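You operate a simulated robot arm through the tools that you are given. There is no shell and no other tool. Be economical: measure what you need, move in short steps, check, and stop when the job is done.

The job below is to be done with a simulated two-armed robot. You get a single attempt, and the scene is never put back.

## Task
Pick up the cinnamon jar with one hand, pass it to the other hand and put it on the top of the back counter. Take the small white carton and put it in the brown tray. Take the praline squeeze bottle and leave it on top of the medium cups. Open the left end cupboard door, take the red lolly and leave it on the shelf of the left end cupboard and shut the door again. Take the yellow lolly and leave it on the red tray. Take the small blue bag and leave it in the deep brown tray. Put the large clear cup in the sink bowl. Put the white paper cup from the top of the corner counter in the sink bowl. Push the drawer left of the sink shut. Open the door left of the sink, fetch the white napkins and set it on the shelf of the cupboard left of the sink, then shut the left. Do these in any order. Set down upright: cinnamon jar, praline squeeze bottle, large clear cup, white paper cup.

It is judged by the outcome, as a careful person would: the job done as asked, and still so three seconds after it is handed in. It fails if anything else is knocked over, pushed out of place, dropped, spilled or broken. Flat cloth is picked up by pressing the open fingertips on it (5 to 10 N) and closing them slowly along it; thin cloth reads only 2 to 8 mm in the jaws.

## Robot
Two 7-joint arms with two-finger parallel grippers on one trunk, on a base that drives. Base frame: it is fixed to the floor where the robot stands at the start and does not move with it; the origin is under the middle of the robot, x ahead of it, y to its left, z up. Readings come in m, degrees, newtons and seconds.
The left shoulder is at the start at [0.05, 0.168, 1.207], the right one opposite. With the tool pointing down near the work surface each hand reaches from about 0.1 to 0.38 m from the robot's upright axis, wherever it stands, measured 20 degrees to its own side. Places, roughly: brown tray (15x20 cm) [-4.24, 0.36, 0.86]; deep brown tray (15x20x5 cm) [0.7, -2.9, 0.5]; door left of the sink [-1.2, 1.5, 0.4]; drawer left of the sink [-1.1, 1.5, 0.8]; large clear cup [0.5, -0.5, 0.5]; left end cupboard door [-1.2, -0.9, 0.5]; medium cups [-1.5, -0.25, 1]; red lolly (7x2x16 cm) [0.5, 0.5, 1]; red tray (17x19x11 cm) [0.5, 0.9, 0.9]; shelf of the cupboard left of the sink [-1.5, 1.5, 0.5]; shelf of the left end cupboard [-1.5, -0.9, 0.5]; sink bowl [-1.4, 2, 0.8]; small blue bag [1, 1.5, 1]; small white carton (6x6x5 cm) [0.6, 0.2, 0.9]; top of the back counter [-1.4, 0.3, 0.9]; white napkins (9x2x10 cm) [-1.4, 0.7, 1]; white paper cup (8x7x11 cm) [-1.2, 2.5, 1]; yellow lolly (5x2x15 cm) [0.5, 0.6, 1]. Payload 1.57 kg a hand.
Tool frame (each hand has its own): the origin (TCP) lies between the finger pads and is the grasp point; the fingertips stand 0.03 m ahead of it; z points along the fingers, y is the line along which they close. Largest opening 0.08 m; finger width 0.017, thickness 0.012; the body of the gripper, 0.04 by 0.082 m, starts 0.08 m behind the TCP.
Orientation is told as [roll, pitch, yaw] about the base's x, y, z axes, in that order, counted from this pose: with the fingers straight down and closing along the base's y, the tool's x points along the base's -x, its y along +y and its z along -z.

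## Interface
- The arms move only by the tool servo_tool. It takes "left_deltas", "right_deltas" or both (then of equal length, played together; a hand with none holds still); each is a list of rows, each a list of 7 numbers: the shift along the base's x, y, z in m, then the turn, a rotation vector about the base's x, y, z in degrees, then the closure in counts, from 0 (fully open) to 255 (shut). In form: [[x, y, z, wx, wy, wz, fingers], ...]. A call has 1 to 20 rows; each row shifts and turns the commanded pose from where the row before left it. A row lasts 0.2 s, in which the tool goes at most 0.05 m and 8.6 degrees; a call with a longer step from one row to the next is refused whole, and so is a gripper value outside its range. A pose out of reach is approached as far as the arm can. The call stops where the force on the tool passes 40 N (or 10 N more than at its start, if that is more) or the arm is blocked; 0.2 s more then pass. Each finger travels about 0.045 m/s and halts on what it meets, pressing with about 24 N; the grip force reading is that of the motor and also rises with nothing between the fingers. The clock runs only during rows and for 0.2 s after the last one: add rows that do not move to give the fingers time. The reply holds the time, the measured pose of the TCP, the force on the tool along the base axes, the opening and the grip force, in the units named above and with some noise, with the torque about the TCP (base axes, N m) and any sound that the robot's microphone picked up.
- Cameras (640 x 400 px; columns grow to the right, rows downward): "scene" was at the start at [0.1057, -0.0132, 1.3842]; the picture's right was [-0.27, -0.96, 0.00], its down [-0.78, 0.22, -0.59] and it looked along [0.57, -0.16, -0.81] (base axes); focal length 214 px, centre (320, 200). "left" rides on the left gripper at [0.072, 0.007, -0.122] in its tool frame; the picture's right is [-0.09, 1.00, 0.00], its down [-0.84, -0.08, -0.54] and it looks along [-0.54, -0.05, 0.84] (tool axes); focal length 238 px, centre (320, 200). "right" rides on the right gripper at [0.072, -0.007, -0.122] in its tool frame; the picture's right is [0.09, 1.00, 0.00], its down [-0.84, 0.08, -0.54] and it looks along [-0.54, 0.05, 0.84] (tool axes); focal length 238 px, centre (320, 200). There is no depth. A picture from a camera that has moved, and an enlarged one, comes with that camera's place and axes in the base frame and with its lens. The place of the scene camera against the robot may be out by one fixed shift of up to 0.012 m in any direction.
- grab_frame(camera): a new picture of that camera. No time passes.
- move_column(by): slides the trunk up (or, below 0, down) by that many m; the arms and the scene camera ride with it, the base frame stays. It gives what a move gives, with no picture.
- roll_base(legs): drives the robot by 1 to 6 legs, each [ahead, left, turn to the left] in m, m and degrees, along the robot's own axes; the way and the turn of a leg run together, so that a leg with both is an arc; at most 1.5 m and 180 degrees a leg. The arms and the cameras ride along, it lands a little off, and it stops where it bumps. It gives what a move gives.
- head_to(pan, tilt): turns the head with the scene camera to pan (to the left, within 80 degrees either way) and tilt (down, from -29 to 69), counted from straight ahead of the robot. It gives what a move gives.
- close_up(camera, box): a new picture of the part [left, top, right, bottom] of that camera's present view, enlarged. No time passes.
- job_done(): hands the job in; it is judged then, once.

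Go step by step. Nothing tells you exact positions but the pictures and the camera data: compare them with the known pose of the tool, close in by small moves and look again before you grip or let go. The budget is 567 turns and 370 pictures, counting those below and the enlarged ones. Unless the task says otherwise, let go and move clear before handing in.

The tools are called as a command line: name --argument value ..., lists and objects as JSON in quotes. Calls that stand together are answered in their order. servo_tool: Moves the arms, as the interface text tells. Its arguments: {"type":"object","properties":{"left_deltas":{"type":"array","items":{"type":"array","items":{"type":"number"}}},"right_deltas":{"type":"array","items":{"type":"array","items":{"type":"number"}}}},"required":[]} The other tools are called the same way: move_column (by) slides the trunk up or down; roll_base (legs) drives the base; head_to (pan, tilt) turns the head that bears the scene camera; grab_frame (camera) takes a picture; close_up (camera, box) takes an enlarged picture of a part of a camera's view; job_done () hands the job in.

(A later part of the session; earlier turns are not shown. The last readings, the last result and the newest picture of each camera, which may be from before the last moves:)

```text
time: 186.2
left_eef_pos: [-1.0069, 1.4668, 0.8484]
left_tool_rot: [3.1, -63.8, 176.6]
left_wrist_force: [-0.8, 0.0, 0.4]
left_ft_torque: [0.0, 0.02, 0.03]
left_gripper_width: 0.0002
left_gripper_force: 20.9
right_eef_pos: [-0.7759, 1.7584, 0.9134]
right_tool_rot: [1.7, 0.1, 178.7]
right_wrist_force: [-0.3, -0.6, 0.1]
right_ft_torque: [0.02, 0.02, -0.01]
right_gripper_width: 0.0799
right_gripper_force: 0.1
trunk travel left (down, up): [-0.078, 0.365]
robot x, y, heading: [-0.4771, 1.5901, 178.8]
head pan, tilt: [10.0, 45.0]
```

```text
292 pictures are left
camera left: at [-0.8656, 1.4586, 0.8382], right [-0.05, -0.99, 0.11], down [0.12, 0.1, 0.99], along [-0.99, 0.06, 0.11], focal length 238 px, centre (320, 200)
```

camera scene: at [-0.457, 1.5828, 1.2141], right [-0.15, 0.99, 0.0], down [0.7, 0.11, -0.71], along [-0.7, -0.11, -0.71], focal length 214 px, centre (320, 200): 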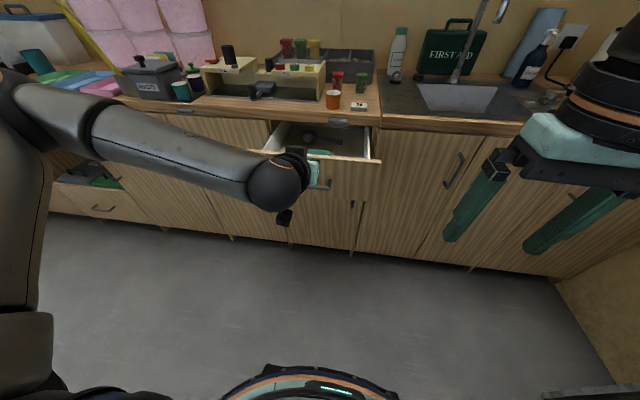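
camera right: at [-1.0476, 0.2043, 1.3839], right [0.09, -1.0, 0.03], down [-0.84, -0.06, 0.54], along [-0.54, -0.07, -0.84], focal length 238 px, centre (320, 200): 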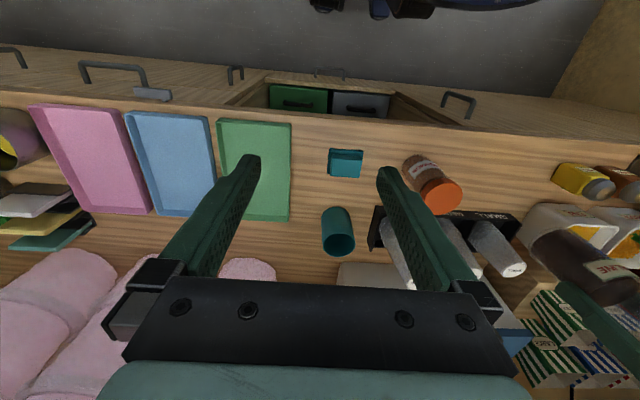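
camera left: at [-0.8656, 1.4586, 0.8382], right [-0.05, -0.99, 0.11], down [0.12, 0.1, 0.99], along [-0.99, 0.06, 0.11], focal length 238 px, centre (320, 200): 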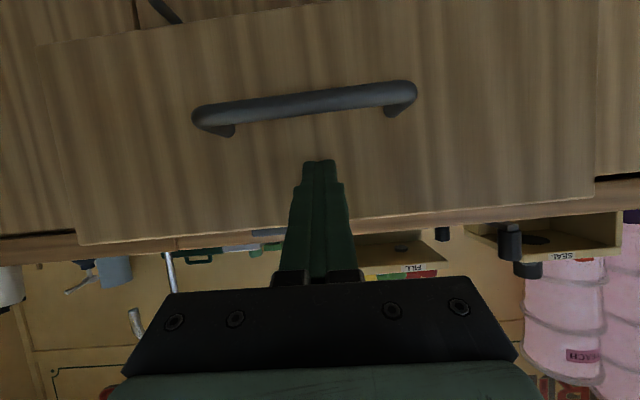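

servo_tool --left_deltas '[[-0.02, 0, 0, 0, 0, 0, 255], [-0.02, 0, 0, 0, 0, 0, 255], [-0.02, 0, 0, 0, 0, 0, 255], [-0.02, 0, 0, 0, 0, 0, 255], [-0.02, 0, 0, 0, 0, 0, 255], [0, 0, 0, 0, 0, 0, 255]]'

grab_frame --camera "left"

grab_frame --camera "scene"

```text
time: 187.6
left_eef_pos: [-1.1044, 1.463, 0.8492]
left_tool_rot: [3.0, -63.8, 176.6]
left_wrist_force: [-0.4, 0.4, 0.5]
left_ft_torque: [0.02, 0.01, 0.02]
left_gripper_width: 0.0
left_gripper_force: 21.3
left hand out of reach, approached as far as the arm can: row 5
right_eef_pos: [-0.7743, 1.7584, 0.9146]
right_tool_rot: [1.7, 0.1, 178.8]
right_wrist_force: [-0.2, 0.5, -0.4]
right_ft_torque: [-0.02, 0.02, 0.02]
right_gripper_width: 0.0798
right_gripper_force: 0.1
trunk travel left (down, up): [-0.078, 0.365]
robot x, y, heading: [-0.48, 1.5893, 178.7]
head pan, tilt: [10.0, 45.0]
```

```text
291 pictures are left
camera left: at [-0.9634, 1.4542, 0.8393], right [-0.05, -0.99, 0.11], down [0.12, 0.1, 0.99], along [-0.99, 0.07, 0.11], focal length 238 px, centre (320, 200)
```

left: 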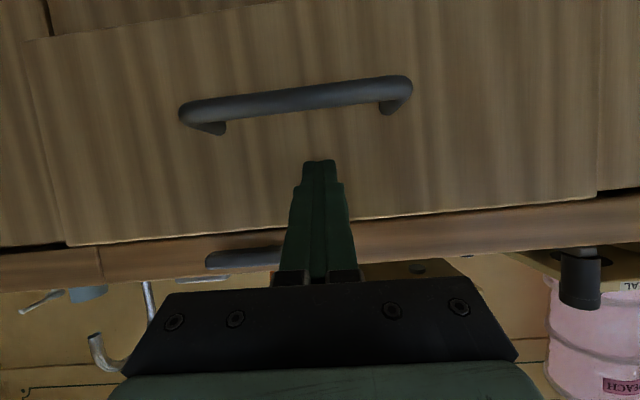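

```text
290 pictures are left
camera scene: at [-0.6056, 1.5864, 1.0991], right [-0.15, 0.99, 0.0], down [0.7, 0.11, -0.71], along [-0.7, -0.11, -0.71], focal length 214 px, centre (320, 200)
```

scene: 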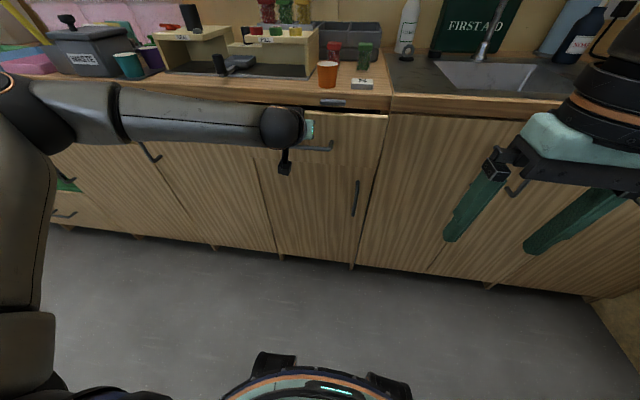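

The drawer is nearly shut. Push a little more by driving forward.

roll_base --legs '[[0.05, 0, 0]]'

grab_frame --camera "left"

grab_frame --camera "scene"

```text
time: 188.5
left_eef_pos: [-1.1295, 1.4639, 0.8501]
left_tool_rot: [2.7, -63.4, 177.0]
left_wrist_force: [9.2, -1.0, 1.6]
left_ft_torque: [-0.05, 0.0, 0.05]
left_gripper_width: 0.0
left_gripper_force: 21.8
right_eef_pos: [-0.806, 1.7587, 0.9142]
right_tool_rot: [1.7, 0.2, 178.7]
right_wrist_force: [0.0, 0.0, -0.1]
right_ft_torque: [0.02, 0.01, -0.01]
right_gripper_width: 0.0801
right_gripper_force: 0.0
trunk travel left (down, up): [-0.078, 0.365]
robot x, y, heading: [-0.5119, 1.5886, 178.7]
head pan, tilt: [10.0, 45.0]
stopped in leg 1: the force on the tool passed its limit at 103 N (the readings are from after the stop); the commanded pose is now the measured one
```

```text
289 pictures are left
camera left: at [-0.989, 1.4558, 0.8408], right [-0.05, -0.99, 0.1], down [0.11, 0.1, 0.99], along [-0.99, 0.06, 0.11], focal length 238 px, centre (320, 200)
```

left: 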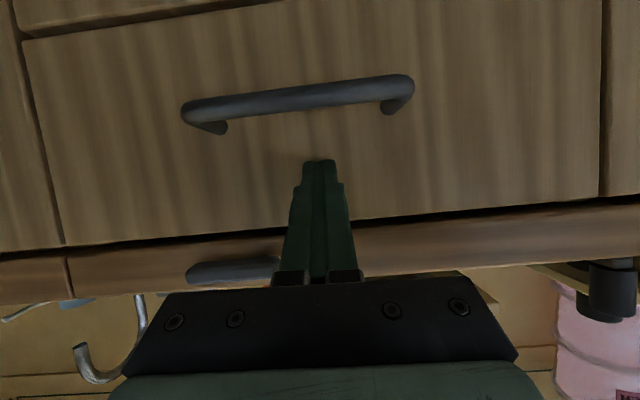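

```text
288 pictures are left
camera scene: at [-0.6363, 1.5868, 1.0992], right [-0.15, 0.99, 0.0], down [0.7, 0.11, -0.71], along [-0.7, -0.11, -0.71], focal length 214 px, centre (320, 200)
```

scene: 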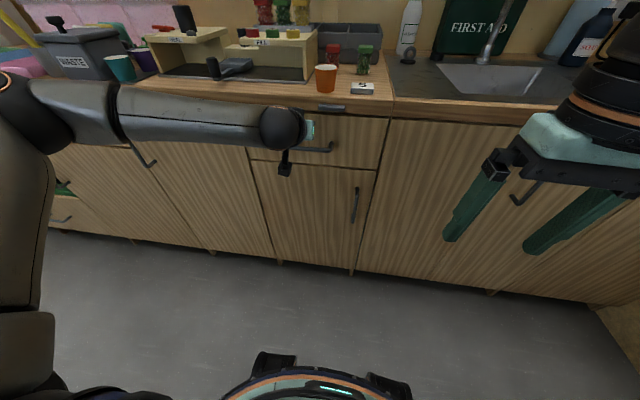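

Drawer is shut flush. The door's vertical handle is at about (-1.13, 1.62, 0.59), hinge on the left. Back off, shift right, and lower the left hand with fingers open.

roll_base --legs '[[-0.1, 0, 0], [0, -0.155, 0]]'

move_column --by -0.075

servo_tool --left_deltas '[[0, 0, -0.03, 0, 0, 0, 200], [0, 0, -0.03, 0, 0, 0, 150], [0, 0, -0.03, 0, 0, 0, 100], [0, 0, -0.03, 0, 0, 0, 50], [0, 0, -0.03, 0, 0, 0, 0], [0, 0, -0.02, 0, 0, 0, 0], [0, 0, 0, 0, 0, 0, 0]]'

grab_frame --camera "left"

```text
time: 191.2
left_eef_pos: [-1.0281, 1.6173, 0.8495]
left_tool_rot: [2.8, -63.3, 177.0]
left_wrist_force: [0.3, 0.8, 0.8]
left_ft_torque: [0.0, 0.0, -0.05]
left_gripper_width: 0.0
left_gripper_force: 21.0
right_eef_pos: [-0.7028, 1.9137, 0.9145]
right_tool_rot: [1.7, 0.2, 178.7]
right_wrist_force: [0.4, -0.1, -1.7]
right_ft_torque: [-0.01, 0.01, 0.03]
right_gripper_width: 0.08
right_gripper_force: 0.1
trunk travel left (down, up): [-0.078, 0.365]
robot x, y, heading: [-0.4092, 1.7446, 178.8]
head pan, tilt: [10.0, 45.0]
```

```text
time: 192.3
left_eef_pos: [-1.0273, 1.6165, 0.7723]
left_tool_rot: [2.8, -63.3, 177.0]
left_wrist_force: [-0.3, 0.0, 0.6]
left_ft_torque: [0.01, 0.01, -0.02]
left_gripper_width: 0.0
left_gripper_force: 21.2
right_eef_pos: [-0.7023, 1.9134, 0.8394]
right_tool_rot: [1.6, 0.2, 178.9]
right_wrist_force: [-0.2, 0.4, 0.1]
right_ft_torque: [-0.04, 0.01, -0.03]
right_gripper_width: 0.0799
right_gripper_force: 0.1
trunk travel left (down, up): [-0.003, 0.44]
robot x, y, heading: [-0.41, 1.7437, 178.5]
head pan, tilt: [10.0, 45.0]
```

```text
time: 193.9
left_eef_pos: [-0.996, 1.5612, 0.6424]
left_tool_rot: [2.8, -63.3, 177.1]
left_wrist_force: [0.8, 0.9, 0.0]
left_ft_torque: [0.0, 0.03, 0.02]
left_gripper_width: 0.08
left_gripper_force: 0.0
left hand out of reach, approached as far as the arm can: row 1, 2, 3, 4, 5, 6
right_eef_pos: [-0.7039, 1.9121, 0.8383]
right_tool_rot: [1.7, 0.2, 178.7]
right_wrist_force: [0.4, 0.5, 0.4]
right_ft_torque: [-0.01, -0.02, -0.02]
right_gripper_width: 0.0801
right_gripper_force: 0.0
trunk travel left (down, up): [-0.003, 0.44]
robot x, y, heading: [-0.408, 1.7463, 178.9]
head pan, tilt: [10.0, 45.0]
```

```text
287 pictures are left
camera left: at [-0.8553, 1.5527, 0.6337], right [-0.05, -0.99, 0.1], down [0.11, 0.1, 0.99], along [-0.99, 0.06, 0.1], focal length 238 px, centre (320, 200)
```

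left: 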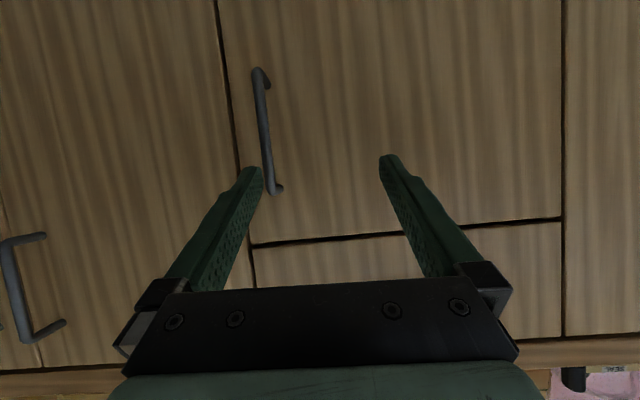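

Handle centre ≈ (-1.125, 1.619, 0.58). Reduce pitch a bit, align in y and z.

servo_tool --left_deltas '[[0, 0.02, -0.02, 0, -6, 0, 0], [0, 0.02, -0.02, 0, -6, 0, 0], [0, 0.018, -0.018, 0, 0, 0, 0], [0, 0, 0, 0, 0, 0, 0]]'

grab_frame --camera "left"

```text
time: 194.9
left_eef_pos: [-0.975, 1.5746, 0.6236]
left_tool_rot: [1.8, -51.2, 177.9]
left_wrist_force: [0.5, 0.5, -0.1]
left_ft_torque: [0.01, -0.01, -0.01]
left_gripper_width: 0.0802
left_gripper_force: 0.1
left hand out of reach, approached as far as the arm can: row 1, 2, 3
right_eef_pos: [-0.7025, 1.9134, 0.8388]
right_tool_rot: [1.7, 0.2, 178.8]
right_wrist_force: [0.5, -0.3, 0.5]
right_ft_torque: [0.0, -0.03, 0.02]
right_gripper_width: 0.0801
right_gripper_force: 0.0
trunk travel left (down, up): [-0.003, 0.44]
robot x, y, heading: [-0.4109, 1.7437, 179.0]
head pan, tilt: [10.0, 45.0]
```

```text
286 pictures are left
camera left: at [-0.8356, 1.5667, 0.6438], right [-0.07, -0.99, 0.09], down [-0.1, 0.1, 0.99], along [-0.99, 0.06, -0.1], focal length 238 px, centre (320, 200)
```

left: 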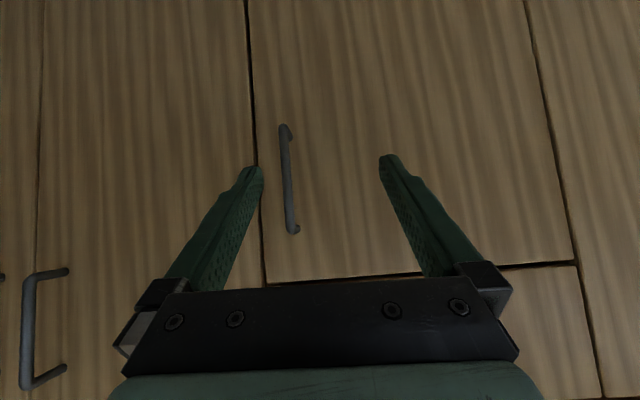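

The arm seems stuck in an awkward configuration; retract toward the robot and re-approach lower.

servo_tool --left_deltas '[[0.03, 0, 0.02, 0, 0, 0, 0], [0.03, 0, 0.02, 0, 0, 0, 0], [0.03, 0, 0.02, 0, 0, 0, 0], [0.02, 0, 0.02, 0, 0, 0, 0], [0, 0, 0, 0, 0, 0, 0]]'

servo_tool --left_deltas '[[0, 0.015, -0.03, 0, 0, 0, 0], [0, 0.015, -0.03, 0, 0, 0, 0], [0, 0.015, -0.03, 0, 0, 0, 0], [0, 0, -0.03, 0, 0, 0, 0], [0, 0, 0, 0, 0, 0, 0]]'

grab_frame --camera "scene"

```text
time: 196.1
left_eef_pos: [-0.866, 1.5735, 0.7037]
left_tool_rot: [1.9, -51.3, 177.8]
left_wrist_force: [-0.9, 0.3, 0.3]
left_ft_torque: [-0.01, 0.03, -0.01]
left_gripper_width: 0.0801
left_gripper_force: 0.1
right_eef_pos: [-0.7027, 1.9125, 0.8398]
right_tool_rot: [1.7, 0.2, 178.8]
right_wrist_force: [0.6, 0.1, -0.4]
right_ft_torque: [0.05, 0.01, 0.02]
right_gripper_width: 0.0797
right_gripper_force: 0.0
trunk travel left (down, up): [-0.003, 0.44]
robot x, y, heading: [-0.408, 1.7438, 178.6]
head pan, tilt: [10.0, 45.0]
```

```text
time: 197.3
left_eef_pos: [-0.866, 1.5882, 0.6067]
left_tool_rot: [1.7, -51.4, 177.7]
left_wrist_force: [-0.9, -0.7, 0.1]
left_ft_torque: [-0.01, 0.04, -0.01]
left_gripper_width: 0.0798
left_gripper_force: 0.1
left hand out of reach, approached as far as the arm can: row 3, 4
right_eef_pos: [-0.7034, 1.9128, 0.839]
right_tool_rot: [1.8, 0.1, 178.8]
right_wrist_force: [0.8, 0.1, -0.6]
right_ft_torque: [-0.01, -0.01, 0.0]
right_gripper_width: 0.0798
right_gripper_force: 0.2
trunk travel left (down, up): [-0.003, 0.44]
robot x, y, heading: [-0.4144, 1.7443, 178.6]
head pan, tilt: [10.0, 45.0]
```

```text
285 pictures are left
camera scene: at [-0.5337, 1.7405, 1.0241], right [-0.15, 0.99, 0.0], down [0.7, 0.11, -0.71], along [-0.7, -0.11, -0.71], focal length 214 px, centre (320, 200)
```

scene: 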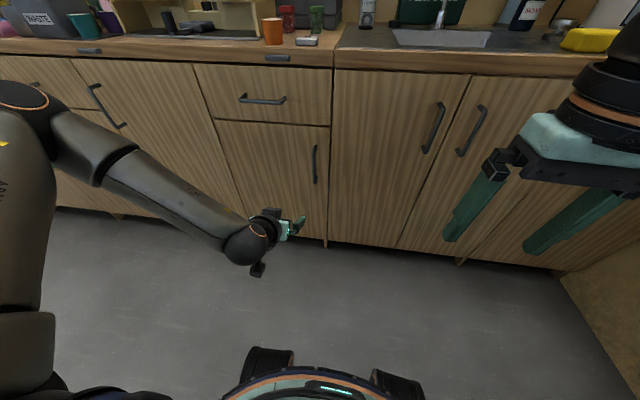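

The left elbow is limiting. I'll use the right hand (which reached this low before): raise the left hand out of the way, shift the base, and pitch the right hand forward.

servo_tool --left_deltas '[[0.01, 0, 0.04, 0, -8, 0, 0], [0.02, -0.02, 0.04, 0, -8, 0, 0], [0.02, -0.03, 0.04, 0, -8, 0, 0], [0.03, -0.03, 0.03, 0, -8, 0, 0], [0.03, -0.03, 0.03, 0, -8, 0, 0], [0.03, -0.03, 0.03, 0, -8, 0, 0], [0.03, -0.03, 0.0, 0, -3, 0, 0], [0, 0, 0, 0, 0, 0, 0], [0, 0, 0, 0, 0, 0, 0]]' --right_deltas '[[0, 0, -0.01, 0, 7.5, 0, 0], [0, 0, -0.01, 0, 7.5, 0, 0], [-0.01, -0.01, -0.02, 0, 7.5, 0, 0], [-0.02, -0.01, -0.03, 0, 7.5, 0, 0], [-0.03, -0.01, -0.03, 0, 7.5, 0, 0], [-0.03, -0.01, -0.03, 0, 7.5, 0, 0], [-0.03, -0.01, -0.03, 0, 7.5, 0, 0], [-0.03, -0.01, -0.03, 0, 0, 0, 0], [-0.02, -0.01, -0.03, 0, 0, 0, 0]]'

roll_base --legs '[[0, 0.22, 0]]'

grab_frame --camera "right"

```text
refused: row 3 steps farther than a row can; nothing moved
```

```text
time: 199.9
left_eef_pos: [-0.871, 1.3714, 0.6061]
left_tool_rot: [1.8, -51.4, 177.9]
left_wrist_force: [-0.1, -0.2, 0.3]
left_ft_torque: [0.03, 0.02, 0.0]
left_gripper_width: 0.0799
left_gripper_force: 0.1
right_eef_pos: [-0.707, 1.6944, 0.8396]
right_tool_rot: [1.6, 0.3, 178.7]
right_wrist_force: [0.0, 0.5, -0.4]
right_ft_torque: [0.0, 0.01, 0.0]
right_gripper_width: 0.0802
right_gripper_force: 0.0
trunk travel left (down, up): [-0.003, 0.44]
robot x, y, heading: [-0.4134, 1.5249, 178.7]
head pan, tilt: [10.0, 45.0]
```

```text
284 pictures are left
camera right: at [-0.6368, 1.7027, 0.9613], right [0.07, -1.0, 0.03], down [-0.84, -0.04, 0.54], along [-0.54, -0.06, -0.84], focal length 238 px, centre (320, 200)
```

right: 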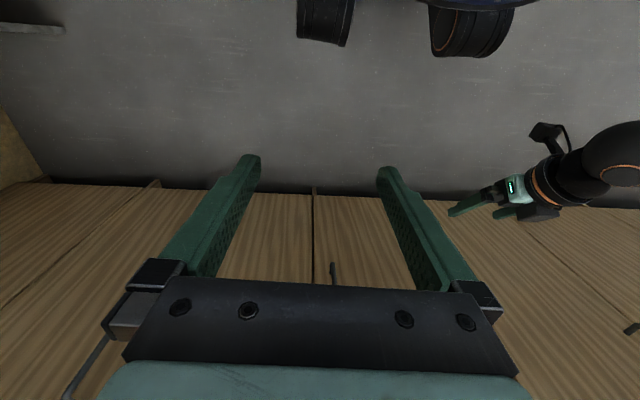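

servo_tool --left_deltas '[[0.01, 0, 0.04, 0, -8, 0, 0], [0.02, -0.01, 0.04, 0, -8, 0, 0], [0.02, -0.02, 0.035, 0, -8, 0, 0], [0.02, -0.02, 0.03, 0, -8, 0, 0], [0.03, -0.02, 0.03, 0, -8, 0, 0], [0.03, -0.02, 0.03, 0, -8, 0, 0], [0.03, -0.02, 0.0, 0, -3, 0, 0], [0, 0, 0, 0, 0, 0, 0], [0, 0, 0, 0, 0, 0, 0]]' --right_deltas '[[0, 0, -0.01, 0, 7.5, 0, 0], [0, 0, -0.01, 0, 7.5, 0, 0], [-0.01, -0.01, -0.02, 0, 7.5, 0, 0], [-0.02, -0.01, -0.03, 0, 7.5, 0, 0], [-0.03, -0.01, -0.03, 0, 7.5, 0, 0], [-0.03, -0.01, -0.03, 0, 7.5, 0, 0], [-0.03, -0.01, -0.03, 0, 7.5, 0, 0], [-0.03, -0.01, -0.03, 0, 0, 0, 0], [-0.02, -0.01, -0.03, 0, 0, 0, 0]]'

grab_frame --camera "right"

```text
time: 201.9
left_eef_pos: [-0.7108, 1.2602, 0.8125]
left_tool_rot: [0.0, -0.3, 178.6]
left_wrist_force: [0.4, -0.2, -0.6]
left_ft_torque: [0.02, 0.02, 0.02]
left_gripper_width: 0.0801
left_gripper_force: 0.1
right_eef_pos: [-0.879, 1.624, 0.6191]
right_tool_rot: [3.4, -52.3, 177.8]
right_wrist_force: [-0.1, -0.3, 0.1]
right_ft_torque: [0.01, 0.01, 0.01]
right_gripper_width: 0.0797
right_gripper_force: 0.1
trunk travel left (down, up): [-0.003, 0.44]
robot x, y, heading: [-0.4119, 1.5276, 178.6]
head pan, tilt: [10.0, 45.0]
```

```text
283 pictures are left
camera right: at [-0.7385, 1.6325, 0.637], right [0.07, -1.0, -0.04], down [-0.08, -0.04, 1.0], along [-0.99, -0.06, -0.08], focal length 238 px, centre (320, 200)
```

right: 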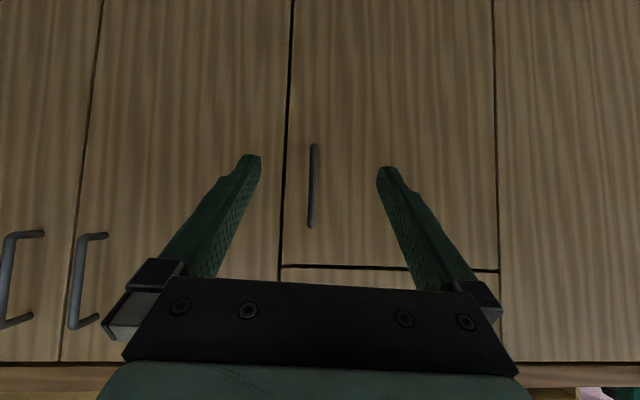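

Handle is nicely centred between the right fingers. Drive forward and reach in.

roll_base --legs '[[0.13, 0, 0]]'

servo_tool --right_deltas '[[-0.02, 0, -0.01, 0, 0, 0, 0], [-0.02, 0, -0.01, 0, 0, 0, 0], [-0.02, 0, -0.01, 0, 0, 0, 0], [-0.01, 0, 0, 0, 0, 0, 0], [0, 0, 0, 0, 0, 0, 0]]'

grab_frame --camera "right"

```text
time: 203.2
left_eef_pos: [-0.8404, 1.2643, 0.814]
left_tool_rot: [0.0, -0.3, 178.6]
left_wrist_force: [-0.2, -0.3, -0.4]
left_ft_torque: [0.01, -0.01, -0.01]
left_gripper_width: 0.0799
left_gripper_force: 0.0
right_eef_pos: [-1.0072, 1.6278, 0.6201]
right_tool_rot: [3.4, -52.3, 177.9]
right_wrist_force: [-0.3, 0.2, 0.1]
right_ft_torque: [0.0, -0.02, -0.01]
right_gripper_width: 0.08
right_gripper_force: 0.1
trunk travel left (down, up): [-0.003, 0.44]
robot x, y, heading: [-0.5445, 1.5302, 178.5]
head pan, tilt: [10.0, 45.0]
```

```text
time: 204.3
left_eef_pos: [-0.8397, 1.2639, 0.8121]
left_tool_rot: [0.0, -0.2, 178.6]
left_wrist_force: [0.5, -0.7, 0.7]
left_ft_torque: [-0.01, 0.04, 0.02]
left_gripper_width: 0.08
left_gripper_force: 0.0
right_eef_pos: [-1.0779, 1.6288, 0.5891]
right_tool_rot: [3.4, -52.3, 177.9]
right_wrist_force: [0.4, -0.1, -1.2]
right_ft_torque: [0.01, 0.0, -0.01]
right_gripper_width: 0.08
right_gripper_force: 0.1
trunk travel left (down, up): [-0.003, 0.44]
robot x, y, heading: [-0.5432, 1.5316, 178.6]
head pan, tilt: [10.0, 45.0]
```

```text
282 pictures are left
camera right: at [-0.9375, 1.6361, 0.6071], right [0.07, -1.0, -0.04], down [-0.08, -0.04, 1.0], along [-0.99, -0.06, -0.08], focal length 238 px, centre (320, 200)
```

right: 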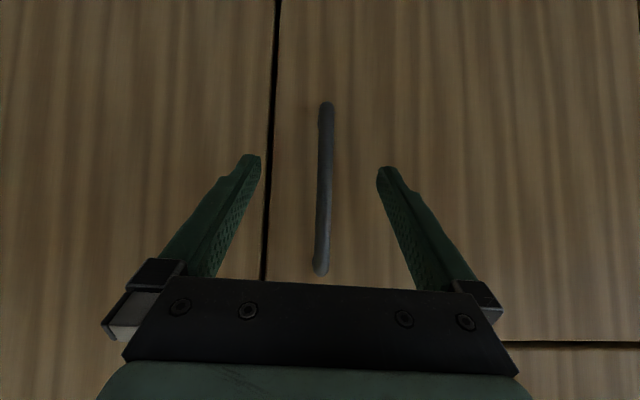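

servo_tool --right_deltas '[[-0.018, -0.004, 0, 0, 0, 0, 0], [-0.018, 0, 0, 0, 0, 0, 0], [0, 0, 0, 0, 0, 0, 60], [0, 0, 0, 0, 0, 0, 120], [0, 0, 0, 0, 0, 0, 180], [0, 0, 0, 0, 0, 0, 240], [0, 0, 0, 0, 0, 0, 255], [0, 0, 0, 0, 0, 0, 255]]'

grab_frame --camera "right"

```text
time: 206.2
left_eef_pos: [-0.8405, 1.2632, 0.8124]
left_tool_rot: [0.0, -0.3, 178.5]
left_wrist_force: [-0.2, 0.3, -0.4]
left_ft_torque: [0.01, 0.02, 0.0]
left_gripper_width: 0.0801
left_gripper_force: 0.0
right_eef_pos: [-1.1128, 1.6234, 0.5903]
right_tool_rot: [3.3, -52.3, 178.1]
right_wrist_force: [-1.4, -6.7, -0.4]
right_ft_torque: [0.5, -0.07, -0.03]
right_gripper_width: 0.0123
right_gripper_force: 28.7
trunk travel left (down, up): [-0.003, 0.44]
robot x, y, heading: [-0.5407, 1.5317, 178.8]
head pan, tilt: [10.0, 45.0]
```

```text
281 pictures are left
camera right: at [-0.9729, 1.6308, 0.6076], right [0.07, -1.0, -0.04], down [-0.08, -0.04, 1.0], along [-0.99, -0.07, -0.08], focal length 238 px, centre (320, 200)
```

right: 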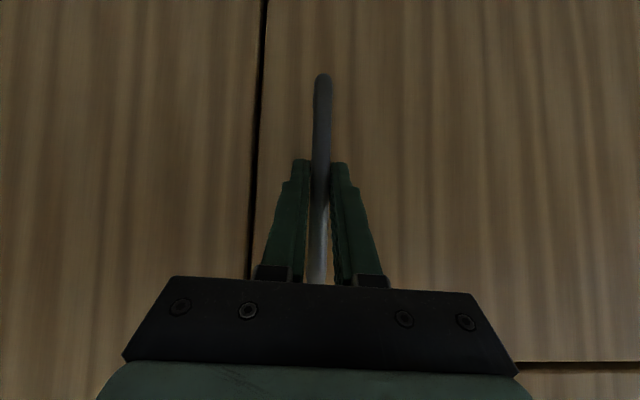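

Bar gripped. Pull along the door's arc.

servo_tool --right_deltas '[[0.033, -0.006, 0, 0, 0, -5, 255], [0.0325, -0.0094, 0, 0, 0, -5, 255], [0.0312, -0.0127, 0, 0, 0, -5, 255], [0.0298, -0.0159, 0, 0, 0, -5, 255], [0.028, -0.019, 0, 0, 0, -5, 255], [0, 0, 0, 0, 0, 0, 255]]'

grab_frame --camera "scene"

```text
time: 207.6
left_eef_pos: [-0.8398, 1.2638, 0.8133]
left_tool_rot: [0.0, -0.3, 178.5]
left_wrist_force: [0.0, 0.4, 0.2]
left_ft_torque: [0.0, 0.02, -0.06]
left_gripper_width: 0.08
left_gripper_force: 0.1
right_eef_pos: [-0.9572, 1.562, 0.5898]
right_tool_rot: [3.0, -52.4, 152.8]
right_wrist_force: [7.7, 12.6, 5.5]
right_ft_torque: [0.66, -0.32, -0.07]
right_gripper_width: 0.012
right_gripper_force: 29.2
trunk travel left (down, up): [-0.003, 0.44]
robot x, y, heading: [-0.5449, 1.5324, 178.7]
head pan, tilt: [10.0, 45.0]
```

```text
280 pictures are left
camera scene: at [-0.667, 1.5262, 1.0242], right [-0.15, 0.99, 0.0], down [0.7, 0.11, -0.71], along [-0.7, -0.11, -0.71], focal length 214 px, centre (320, 200)
```

scene: 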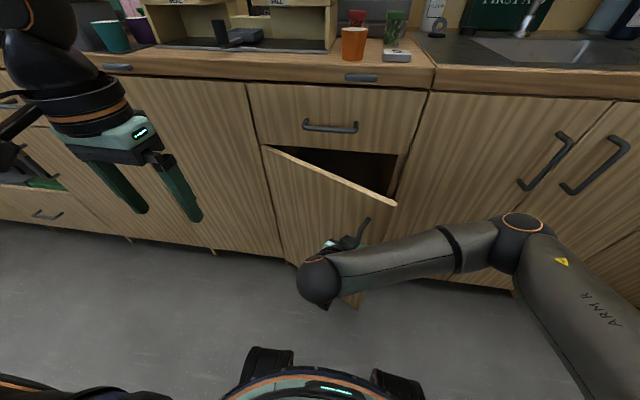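

Door is opening. Continue the arc to ~48°, then release.

servo_tool --right_deltas '[[0.0258, -0.0218, 0, 0, 0, -6, 255], [0.0234, -0.0243, 0, 0, 0, -6, 255], [0.0208, -0.0266, 0, 0, 0, -6, 255], [0, 0, 0, 0, 0, 0, 255]]'

grab_frame --camera "scene"

grab_frame --camera "right"

```text
time: 208.2
left_eef_pos: [-0.8396, 1.2644, 0.8129]
left_tool_rot: [0.1, -0.4, 178.5]
left_wrist_force: [0.0, -0.2, -0.5]
left_ft_torque: [-0.02, 0.0, -0.03]
left_gripper_width: 0.0797
left_gripper_force: 0.0
right_eef_pos: [-0.9131, 1.5253, 0.5901]
right_tool_rot: [1.6, -52.4, 143.5]
right_wrist_force: [2.2, 2.7, 4.8]
right_ft_torque: [0.58, -0.45, 0.0]
right_gripper_width: 0.0117
right_gripper_force: 29.5
trunk travel left (down, up): [-0.003, 0.44]
robot x, y, heading: [-0.5399, 1.5304, 178.5]
head pan, tilt: [10.0, 45.0]
stopped in row 2 (right hand): the force on the tool passed its limit at 43 N (the readings are from after the stop); the commanded pose is now the measured one
```

```text
279 pictures are left
camera scene: at [-0.6671, 1.5264, 1.0241], right [-0.15, 0.99, 0.0], down [0.7, 0.11, -0.71], along [-0.7, -0.11, -0.71], focal length 214 px, centre (320, 200)
```

scene: 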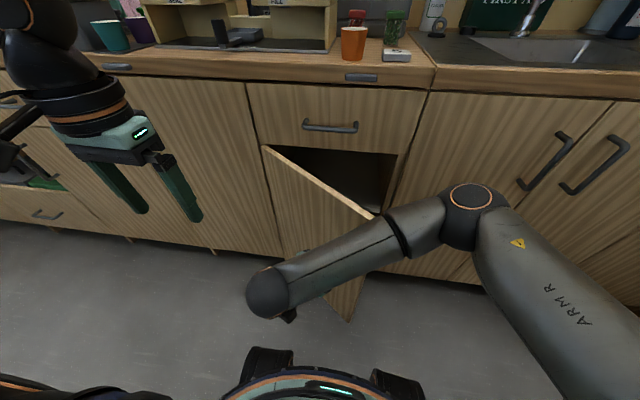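

```text
278 pictures are left
camera right: at [-0.7947, 1.4491, 0.6075], right [-0.53, -0.85, -0.06], down [-0.1, 0.0, 0.99], along [-0.84, 0.53, -0.08], focal length 238 px, centre (320, 200)
```

right: 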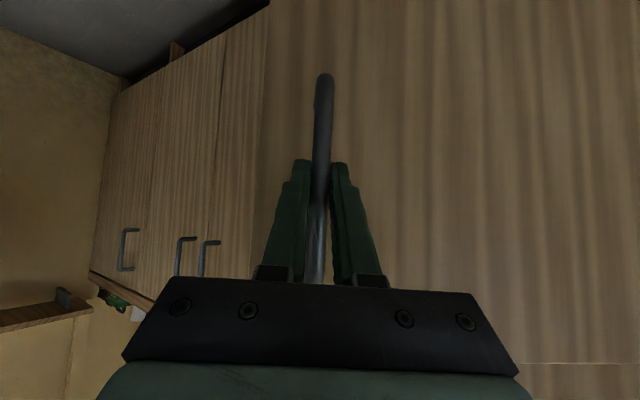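

About 38° open; the forearm is near the door edge. Release, retreat back and up, then back the robot away.

servo_tool --right_deltas '[[0, 0, 0, 0, 0, 0, 200], [0, 0, 0, 0, 0, 0, 140], [0, 0, 0, 0, 0, 0, 80], [0, 0, 0, 0, 0, 0, 60], [0.016, -0.012, 0.012, 0, 0, 0, 60], [0.016, -0.012, 0.012, 0, 0, 0, 60], [0.016, -0.012, 0.02, 0, 0, 0, 60], [0.01, 0, 0.04, 0, 0, 0, 60], [0, 0, 0.04, 0, 0, 0, 60], [0, 0, 0.04, 0, 0, 0, 60]]'

roll_base --legs '[[-0.25, 0, 0]]'

grab_frame --camera "scene"

```text
time: 210.3
left_eef_pos: [-0.8399, 1.2638, 0.8131]
left_tool_rot: [-0.1, -0.3, 178.6]
left_wrist_force: [0.3, 1.0, 0.1]
left_ft_torque: [0.0, -0.01, -0.04]
left_gripper_width: 0.08
left_gripper_force: 0.1
right_eef_pos: [-0.8585, 1.4943, 0.7549]
right_tool_rot: [1.6, -52.4, 143.3]
right_wrist_force: [0.3, -0.5, -0.5]
right_ft_torque: [-0.02, -0.02, 0.01]
right_gripper_width: 0.0611
right_gripper_force: 0.0
right hand out of reach, approached as far as the arm can: row 7
trunk travel left (down, up): [-0.003, 0.44]
robot x, y, heading: [-0.5379, 1.5335, 178.5]
head pan, tilt: [10.0, 45.0]
```

```text
time: 212.2
left_eef_pos: [-0.59, 1.2575, 0.8127]
left_tool_rot: [0.0, -0.3, 178.6]
left_wrist_force: [0.2, -0.5, 0.1]
left_ft_torque: [0.0, -0.01, -0.01]
left_gripper_width: 0.0801
left_gripper_force: 0.2
right_eef_pos: [-0.61, 1.4873, 0.7537]
right_tool_rot: [1.8, -52.4, 143.4]
right_wrist_force: [-0.7, 0.0, -0.9]
right_ft_torque: [0.0, -0.01, 0.01]
right_gripper_width: 0.0613
right_gripper_force: 0.0
trunk travel left (down, up): [-0.003, 0.44]
robot x, y, heading: [-0.2894, 1.5261, 178.7]
head pan, tilt: [10.0, 45.0]
```

```text
277 pictures are left
camera scene: at [-0.4177, 1.5199, 1.0241], right [-0.15, 0.99, 0.0], down [0.7, 0.11, -0.71], along [-0.7, -0.11, -0.71], focal length 214 px, centre (320, 200)
```

scene: 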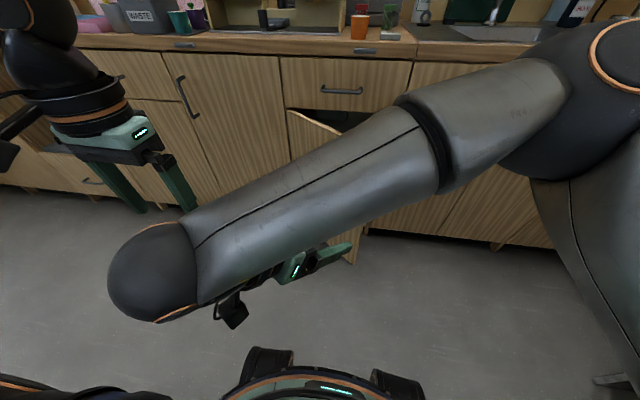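

Shift right, straighten the right hand, close the fist, and get ready to sweep the door from its inner side.

roll_base --legs '[[0, -0.18, 0]]'

servo_tool --right_deltas '[[-0.02, 0.02, 0, 0, 0, 7, 100], [-0.02, 0.02, 0, 0, 0, 7, 150], [-0.03, 0.02, -0.02, 0, 0, 7, 200], [-0.03, 0.02, -0.02, 0, 0, 7, 255], [-0.03, 0.02, -0.03, 0, 0, 7, 255], [-0.03, 0, -0.03, 0, 0, 0, 255], [-0.03, 0, -0.03, 0, 0, 0, 255], [-0.03, 0, 0, 0, 0, 0, 255], [-0.03, 0, 0, 0, 0, 0, 255], [-0.03, 0, 0, 0, 0, 0, 255]]'

grab_frame --camera "scene"

grab_frame --camera "right"

```text
time: 214.4
left_eef_pos: [-0.5859, 1.4369, 0.8122]
left_tool_rot: [0.0, -0.3, 178.5]
left_wrist_force: [0.6, 0.4, -0.5]
left_ft_torque: [0.02, -0.02, 0.0]
left_gripper_width: 0.0802
left_gripper_force: 0.1
right_eef_pos: [-0.6047, 1.6682, 0.7538]
right_tool_rot: [1.8, -52.4, 143.4]
right_wrist_force: [-0.6, 1.0, 0.8]
right_ft_torque: [-0.01, 0.01, -0.04]
right_gripper_width: 0.0612
right_gripper_force: 0.1
trunk travel left (down, up): [-0.003, 0.44]
robot x, y, heading: [-0.2889, 1.7, 178.4]
head pan, tilt: [10.0, 45.0]
```

```text
time: 216.6
left_eef_pos: [-0.5853, 1.4367, 0.8136]
left_tool_rot: [0.1, -0.3, 178.4]
left_wrist_force: [-0.9, 0.2, 0.9]
left_ft_torque: [-0.02, -0.02, 0.01]
left_gripper_width: 0.08
left_gripper_force: 0.0
right_eef_pos: [-0.8851, 1.7668, 0.6242]
right_tool_rot: [1.7, -52.4, 178.5]
right_wrist_force: [-0.3, -0.2, -0.7]
right_ft_torque: [0.0, 0.02, 0.01]
right_gripper_width: 0.0003
right_gripper_force: 21.2
trunk travel left (down, up): [-0.003, 0.44]
robot x, y, heading: [-0.2886, 1.7047, 178.4]
head pan, tilt: [10.0, 45.0]
```

```text
276 pictures are left
camera scene: at [-0.4133, 1.6993, 1.0241], right [-0.15, 0.99, 0.0], down [0.7, 0.11, -0.71], along [-0.7, -0.11, -0.71], focal length 214 px, centre (320, 200)
```

scene: 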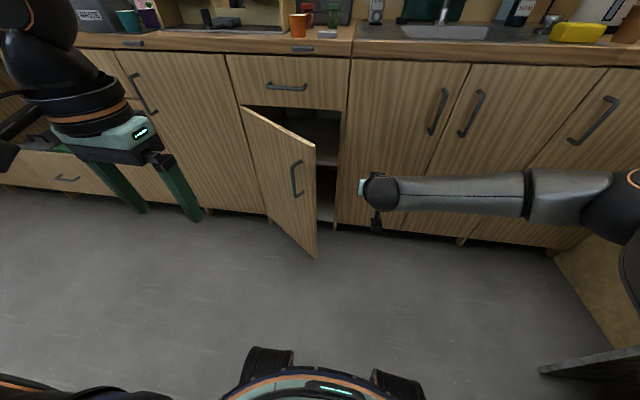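

```text
275 pictures are left
camera right: at [-0.7452, 1.7728, 0.6422], right [0.05, -1.0, -0.05], down [-0.08, -0.06, 0.99], along [-1.0, -0.05, -0.08], focal length 238 px, centre (320, 200)
```

right: 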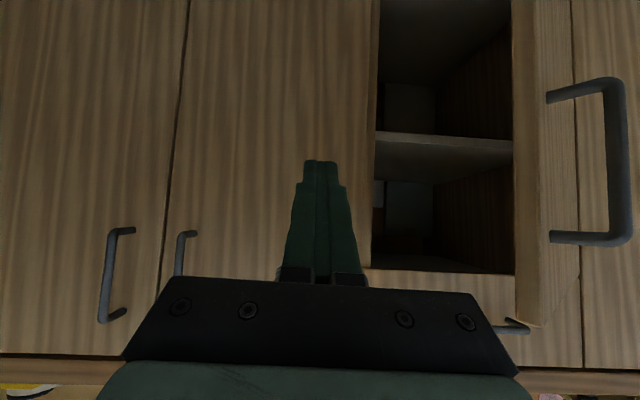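

Now forward and sweep left to push the door fully open.

roll_base --legs '[[0.12, 0, 0], [0, 0.25, 0]]'

grab_frame --camera "scene"

```text
time: 220.2
left_eef_pos: [-0.711, 1.1893, 0.8123]
left_tool_rot: [0.0, -0.3, 178.5]
left_wrist_force: [-0.1, -0.1, -0.6]
left_ft_torque: [0.0, -0.02, -0.01]
left_gripper_width: 0.0802
left_gripper_force: 0.1
right_eef_pos: [-1.011, 1.519, 0.6264]
right_tool_rot: [1.8, -52.3, 178.4]
right_wrist_force: [-0.7, 0.5, 0.4]
right_ft_torque: [-0.02, -0.01, -0.03]
right_gripper_width: 0.0
right_gripper_force: 20.6
trunk travel left (down, up): [-0.003, 0.44]
robot x, y, heading: [-0.4143, 1.4547, 178.7]
head pan, tilt: [10.0, 45.0]
```

```text
274 pictures are left
camera scene: at [-0.5394, 1.4518, 1.0241], right [-0.15, 0.99, 0.0], down [0.7, 0.11, -0.71], along [-0.7, -0.11, -0.71], focal length 214 px, centre (320, 200)
```

scene: 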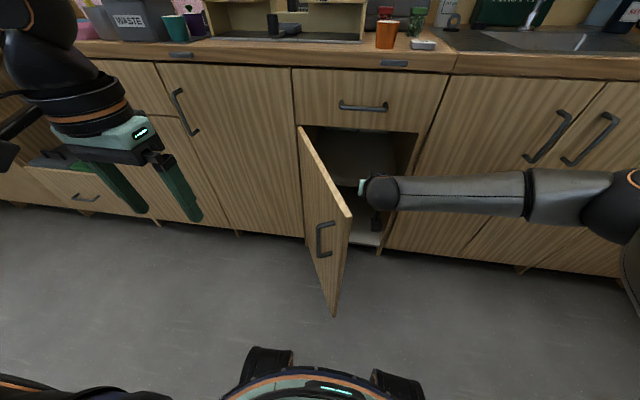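

roll_base --legs '[[0, 0.17, 0]]'

grab_frame --camera "scene"

```text
time: 222.3
left_eef_pos: [-0.7141, 1.0206, 0.8127]
left_tool_rot: [0.0, -0.3, 178.7]
left_wrist_force: [0.3, -0.5, -0.2]
left_ft_torque: [0.01, -0.04, 0.02]
left_gripper_width: 0.0798
left_gripper_force: 0.0
right_eef_pos: [-1.0139, 1.349, 0.6239]
right_tool_rot: [1.8, -52.4, 178.6]
right_wrist_force: [0.5, 0.5, -0.5]
right_ft_torque: [0.01, 0.0, 0.03]
right_gripper_width: 0.0004
right_gripper_force: 21.9
trunk travel left (down, up): [-0.003, 0.44]
robot x, y, heading: [-0.4158, 1.2887, 178.7]
head pan, tilt: [10.0, 45.0]
```

```text
273 pictures are left
camera scene: at [-0.5432, 1.2833, 1.0241], right [-0.15, 0.99, 0.0], down [0.7, 0.11, -0.71], along [-0.7, -0.11, -0.71], focal length 214 px, centre (320, 200)
```

scene: 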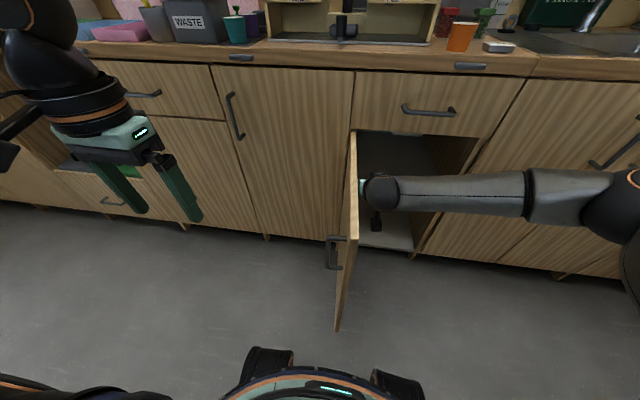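

Door is ~90° open. Retract and go look at the napkins near y≈0.7.

roll_base --legs '[[0, -0.1, 0], [-0.25, 0, 0]]'

move_column --by 0.4

roll_base --legs '[[0, 0.65, 0]]'

head_to --pan 0 --tilt 38

grab_frame --camera "scene"

```text
time: 225.3
left_eef_pos: [-0.4648, 1.1144, 0.8126]
left_tool_rot: [0.0, -0.4, 178.5]
left_wrist_force: [-0.4, 0.3, 0.7]
left_ft_torque: [0.03, -0.01, 0.0]
left_gripper_width: 0.0799
left_gripper_force: 0.1
right_eef_pos: [-0.7654, 1.4426, 0.625]
right_tool_rot: [1.8, -52.4, 178.5]
right_wrist_force: [0.1, 0.1, 0.2]
right_ft_torque: [0.02, 0.01, -0.02]
right_gripper_width: 0.0002
right_gripper_force: 20.7
trunk travel left (down, up): [-0.003, 0.44]
robot x, y, heading: [-0.1652, 1.3818, 178.3]
head pan, tilt: [10.0, 45.0]
```

```text
time: 229.1
left_eef_pos: [-0.4647, 1.1143, 1.2132]
left_tool_rot: [0.1, -0.3, 178.6]
left_wrist_force: [-0.2, 0.2, -0.3]
left_ft_torque: [0.02, 0.0, -0.02]
left_gripper_width: 0.0802
left_gripper_force: 0.0
right_eef_pos: [-0.7635, 1.4435, 1.0247]
right_tool_rot: [1.8, -52.4, 178.5]
right_wrist_force: [1.0, 0.1, -0.1]
right_ft_torque: [0.04, -0.02, -0.02]
right_gripper_width: 0.0001
right_gripper_force: 21.8
trunk travel left (down, up): [-0.403, 0.04]
robot x, y, heading: [-0.1707, 1.3822, 178.9]
head pan, tilt: [10.0, 45.0]
```

```text
time: 235.3
left_eef_pos: [-0.4811, 0.4652, 1.2127]
left_tool_rot: [0.1, -0.3, 178.7]
left_wrist_force: [0.2, -1.1, -0.1]
left_ft_torque: [-0.02, 0.0, -0.03]
left_gripper_width: 0.0799
left_gripper_force: 0.1
right_eef_pos: [-0.7797, 0.7932, 1.0245]
right_tool_rot: [1.8, -52.4, 178.5]
right_wrist_force: [0.0, 0.3, 1.1]
right_ft_torque: [-0.04, 0.0, 0.02]
right_gripper_width: 0.0003
right_gripper_force: 21.5
trunk travel left (down, up): [-0.403, 0.04]
robot x, y, heading: [-0.1805, 0.7339, 178.7]
head pan, tilt: [10.0, 45.0]
```

```text
time: 236.0
left_eef_pos: [-0.4797, 0.464, 1.2148]
left_tool_rot: [0.0, -0.2, 178.6]
left_wrist_force: [0.4, -0.9, -0.1]
left_ft_torque: [0.03, -0.01, -0.03]
left_gripper_width: 0.0799
left_gripper_force: 0.1
right_eef_pos: [-0.7796, 0.7922, 1.0242]
right_tool_rot: [1.8, -52.4, 178.4]
right_wrist_force: [0.8, -0.1, 0.2]
right_ft_torque: [-0.02, 0.0, 0.0]
right_gripper_width: 0.0
right_gripper_force: 20.6
trunk travel left (down, up): [-0.403, 0.04]
robot x, y, heading: [-0.1853, 0.7317, 178.9]
head pan, tilt: [0.0, 38.0]
```

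```text
272 pictures are left
camera scene: at [-0.3136, 0.7406, 1.4343], right [0.02, 1.0, 0.0], down [0.62, -0.01, -0.79], along [-0.79, 0.02, -0.62], focal length 214 px, centre (320, 200)
```

scene: 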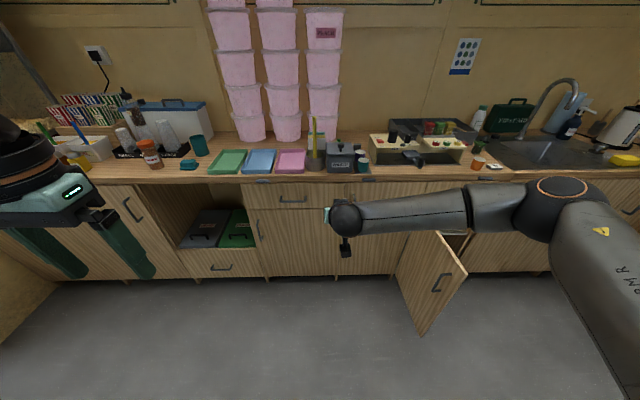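

close_up --camera "scene" --box '[220, 100, 412, 220]'

```text
3.33 times, centred on (316, 160) of scene
camera zoom: at [-0.3136, 0.7406, 1.4343], right [0.02, 1.0, 0.0], down [0.62, -0.01, -0.79], along [-0.79, 0.02, -0.62], focal length 715 px, centre (333, 333)
```

zoom: 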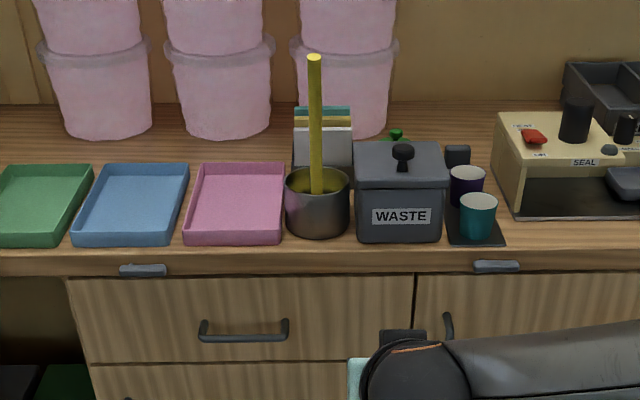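

White napkins stand in front of yellow and teal ones, behind a pot with a yellow stick. First fold the right hand back, then approach turned 40° so the left hand can reach.

servo_tool --right_deltas '[[0.03, 0.01, 0.02, 0, -7.5, 0, 200], [0.03, 0.01, 0.02, 0, -7.5, 0, 150], [0.03, 0.01, 0.02, 0, -7.5, 0, 100], [0.03, 0.01, 0.02, 0, -7.5, 0, 50], [0.03, 0.01, 0.02, 0, -7.5, 0, 0], [0.03, 0.01, 0.02, 0, -7.5, 0, 0], [0.03, 0.01, 0.02, 0, -7.4, 0, 0], [0.03, 0.01, 0.02, 0, 0, 0, 0], [0.03, 0.01, 0.02, 0, 0, 0, 0]]' --left_deltas '[[0, 0, 0, 0, 0, -8, 0], [0, 0, 0, 0, 0, -8, 0], [0, 0, 0, 0, 0, -8, 0], [0, 0, 0, 0, 0, -8, 0], [0, 0, 0, 0, 0, -8, 0], [0, 0, 0, 0, 0, -8, 0], [0, 0, 0, 0, 0, 0, 0], [0, 0, 0, 0, 0, 0, 0], [0, 0, 0, 0, 0, 0, 0]]'

roll_base --legs '[[0.5, -0.1, 0], [0, 0, -40]]'

grab_frame --camera "left"

```text
time: 238.0
left_eef_pos: [-0.4794, 0.4643, 1.2121]
left_tool_rot: [0.0, -0.4, 130.5]
left_wrist_force: [-0.3, -0.1, -1.0]
left_ft_torque: [0.02, 0.0, 0.0]
left_gripper_width: 0.0799
left_gripper_force: 0.0
right_eef_pos: [-0.5077, 0.8853, 1.2052]
right_tool_rot: [0.4, 0.0, 179.0]
right_wrist_force: [-0.1, -0.6, -0.6]
right_ft_torque: [-0.02, -0.02, 0.01]
right_gripper_width: 0.0797
right_gripper_force: 0.2
trunk travel left (down, up): [-0.403, 0.04]
robot x, y, heading: [-0.1809, 0.7342, 178.8]
head pan, tilt: [0.0, 38.0]
```

```text
time: 242.9
left_eef_pos: [-1.0821, 0.8273, 1.2127]
left_tool_rot: [0.0, -0.4, 90.9]
left_wrist_force: [-0.5, -0.6, -1.5]
left_ft_torque: [0.04, -0.04, 0.02]
left_gripper_width: 0.0802
left_gripper_force: 0.2
right_eef_pos: [-0.8381, 1.1678, 1.2041]
right_tool_rot: [0.5, 0.1, 139.4]
right_wrist_force: [0.3, 0.8, 0.1]
right_ft_torque: [0.0, 0.01, -0.01]
right_gripper_width: 0.0799
right_gripper_force: 0.1
trunk travel left (down, up): [-0.403, 0.04]
robot x, y, heading: [-0.6836, 0.8442, 138.8]
head pan, tilt: [0.0, 38.0]
```

```text
270 pictures are left
camera left: at [-1.089, 0.7546, 1.3355], right [-1.0, 0.08, 0.0], down [0.06, 0.84, 0.55], along [0.04, 0.54, -0.84], focal length 238 px, centre (320, 200)
```

left: 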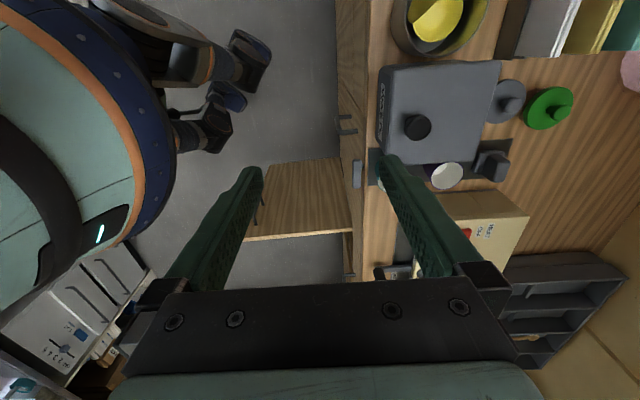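

Good overhead view; the napkins are at about (-1.32, 0.75). Drive closer and position the hand for a better look.

roll_base --legs '[[0.06, 0.085, 0]]'

servo_tool --left_deltas '[[-0.02, -0.03, 0, 0, 0, 0, 0], [-0.03, -0.03, 0, 0, 0, 0, 0], [-0.03, -0.03, 0, 0, 0, 0, 0], [-0.03, -0.03, 0, 0, 0, 0, 0], [-0.02, -0.02, 0, 0, 0, 0, 0], [0, 0, 0, 0, 0, 0, 0]]'

grab_frame --camera "left"

```text
time: 244.3
left_eef_pos: [-1.1842, 0.8023, 1.2121]
left_tool_rot: [0.0, -0.3, 91.0]
left_wrist_force: [-0.2, 0.5, -0.1]
left_ft_torque: [-0.02, -0.01, 0.0]
left_gripper_width: 0.0801
left_gripper_force: 0.1
right_eef_pos: [-0.941, 1.1421, 1.2039]
right_tool_rot: [0.5, 0.0, 139.4]
right_wrist_force: [-0.1, 0.1, 0.2]
right_ft_torque: [0.01, 0.02, 0.04]
right_gripper_width: 0.08
right_gripper_force: 0.1
trunk travel left (down, up): [-0.403, 0.04]
robot x, y, heading: [-0.7826, 0.8171, 139.2]
head pan, tilt: [0.0, 38.0]
```

```text
time: 245.7
left_eef_pos: [-1.3153, 0.66, 1.2129]
left_tool_rot: [0.0, -0.3, 90.9]
left_wrist_force: [0.1, -0.3, 0.0]
left_ft_torque: [0.01, 0.0, 0.0]
left_gripper_width: 0.0801
left_gripper_force: 0.1
right_eef_pos: [-0.9389, 1.1449, 1.2046]
right_tool_rot: [0.4, 0.0, 139.4]
right_wrist_force: [-0.5, -0.1, 0.0]
right_ft_torque: [0.01, -0.01, -0.02]
right_gripper_width: 0.0799
right_gripper_force: 0.1
trunk travel left (down, up): [-0.403, 0.04]
robot x, y, heading: [-0.7853, 0.8207, 139.1]
head pan, tilt: [0.0, 38.0]
```

```text
269 pictures are left
camera left: at [-1.3206, 0.5892, 1.3354], right [-1.0, 0.07, 0.0], down [0.06, 0.84, 0.55], along [0.04, 0.54, -0.84], focal length 238 px, centre (320, 200)
```

left: 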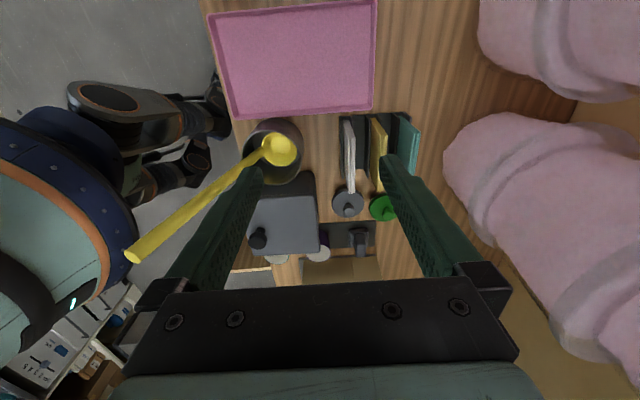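

close_up --camera "left" --box '[290, 90, 450, 220]'

```text
3.08 times, centred on (370, 155) of left
camera zoom: at [-1.3206, 0.5892, 1.3354], right [-1.0, 0.07, 0.0], down [0.06, 0.84, 0.55], along [0.04, 0.54, -0.84], focal length 733 px, centre (166, 338)
```

zoom: 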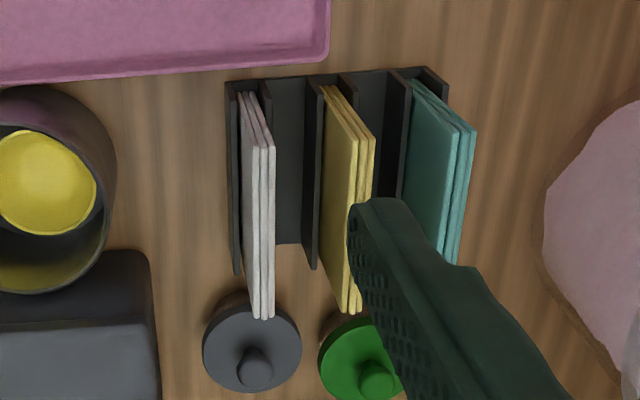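

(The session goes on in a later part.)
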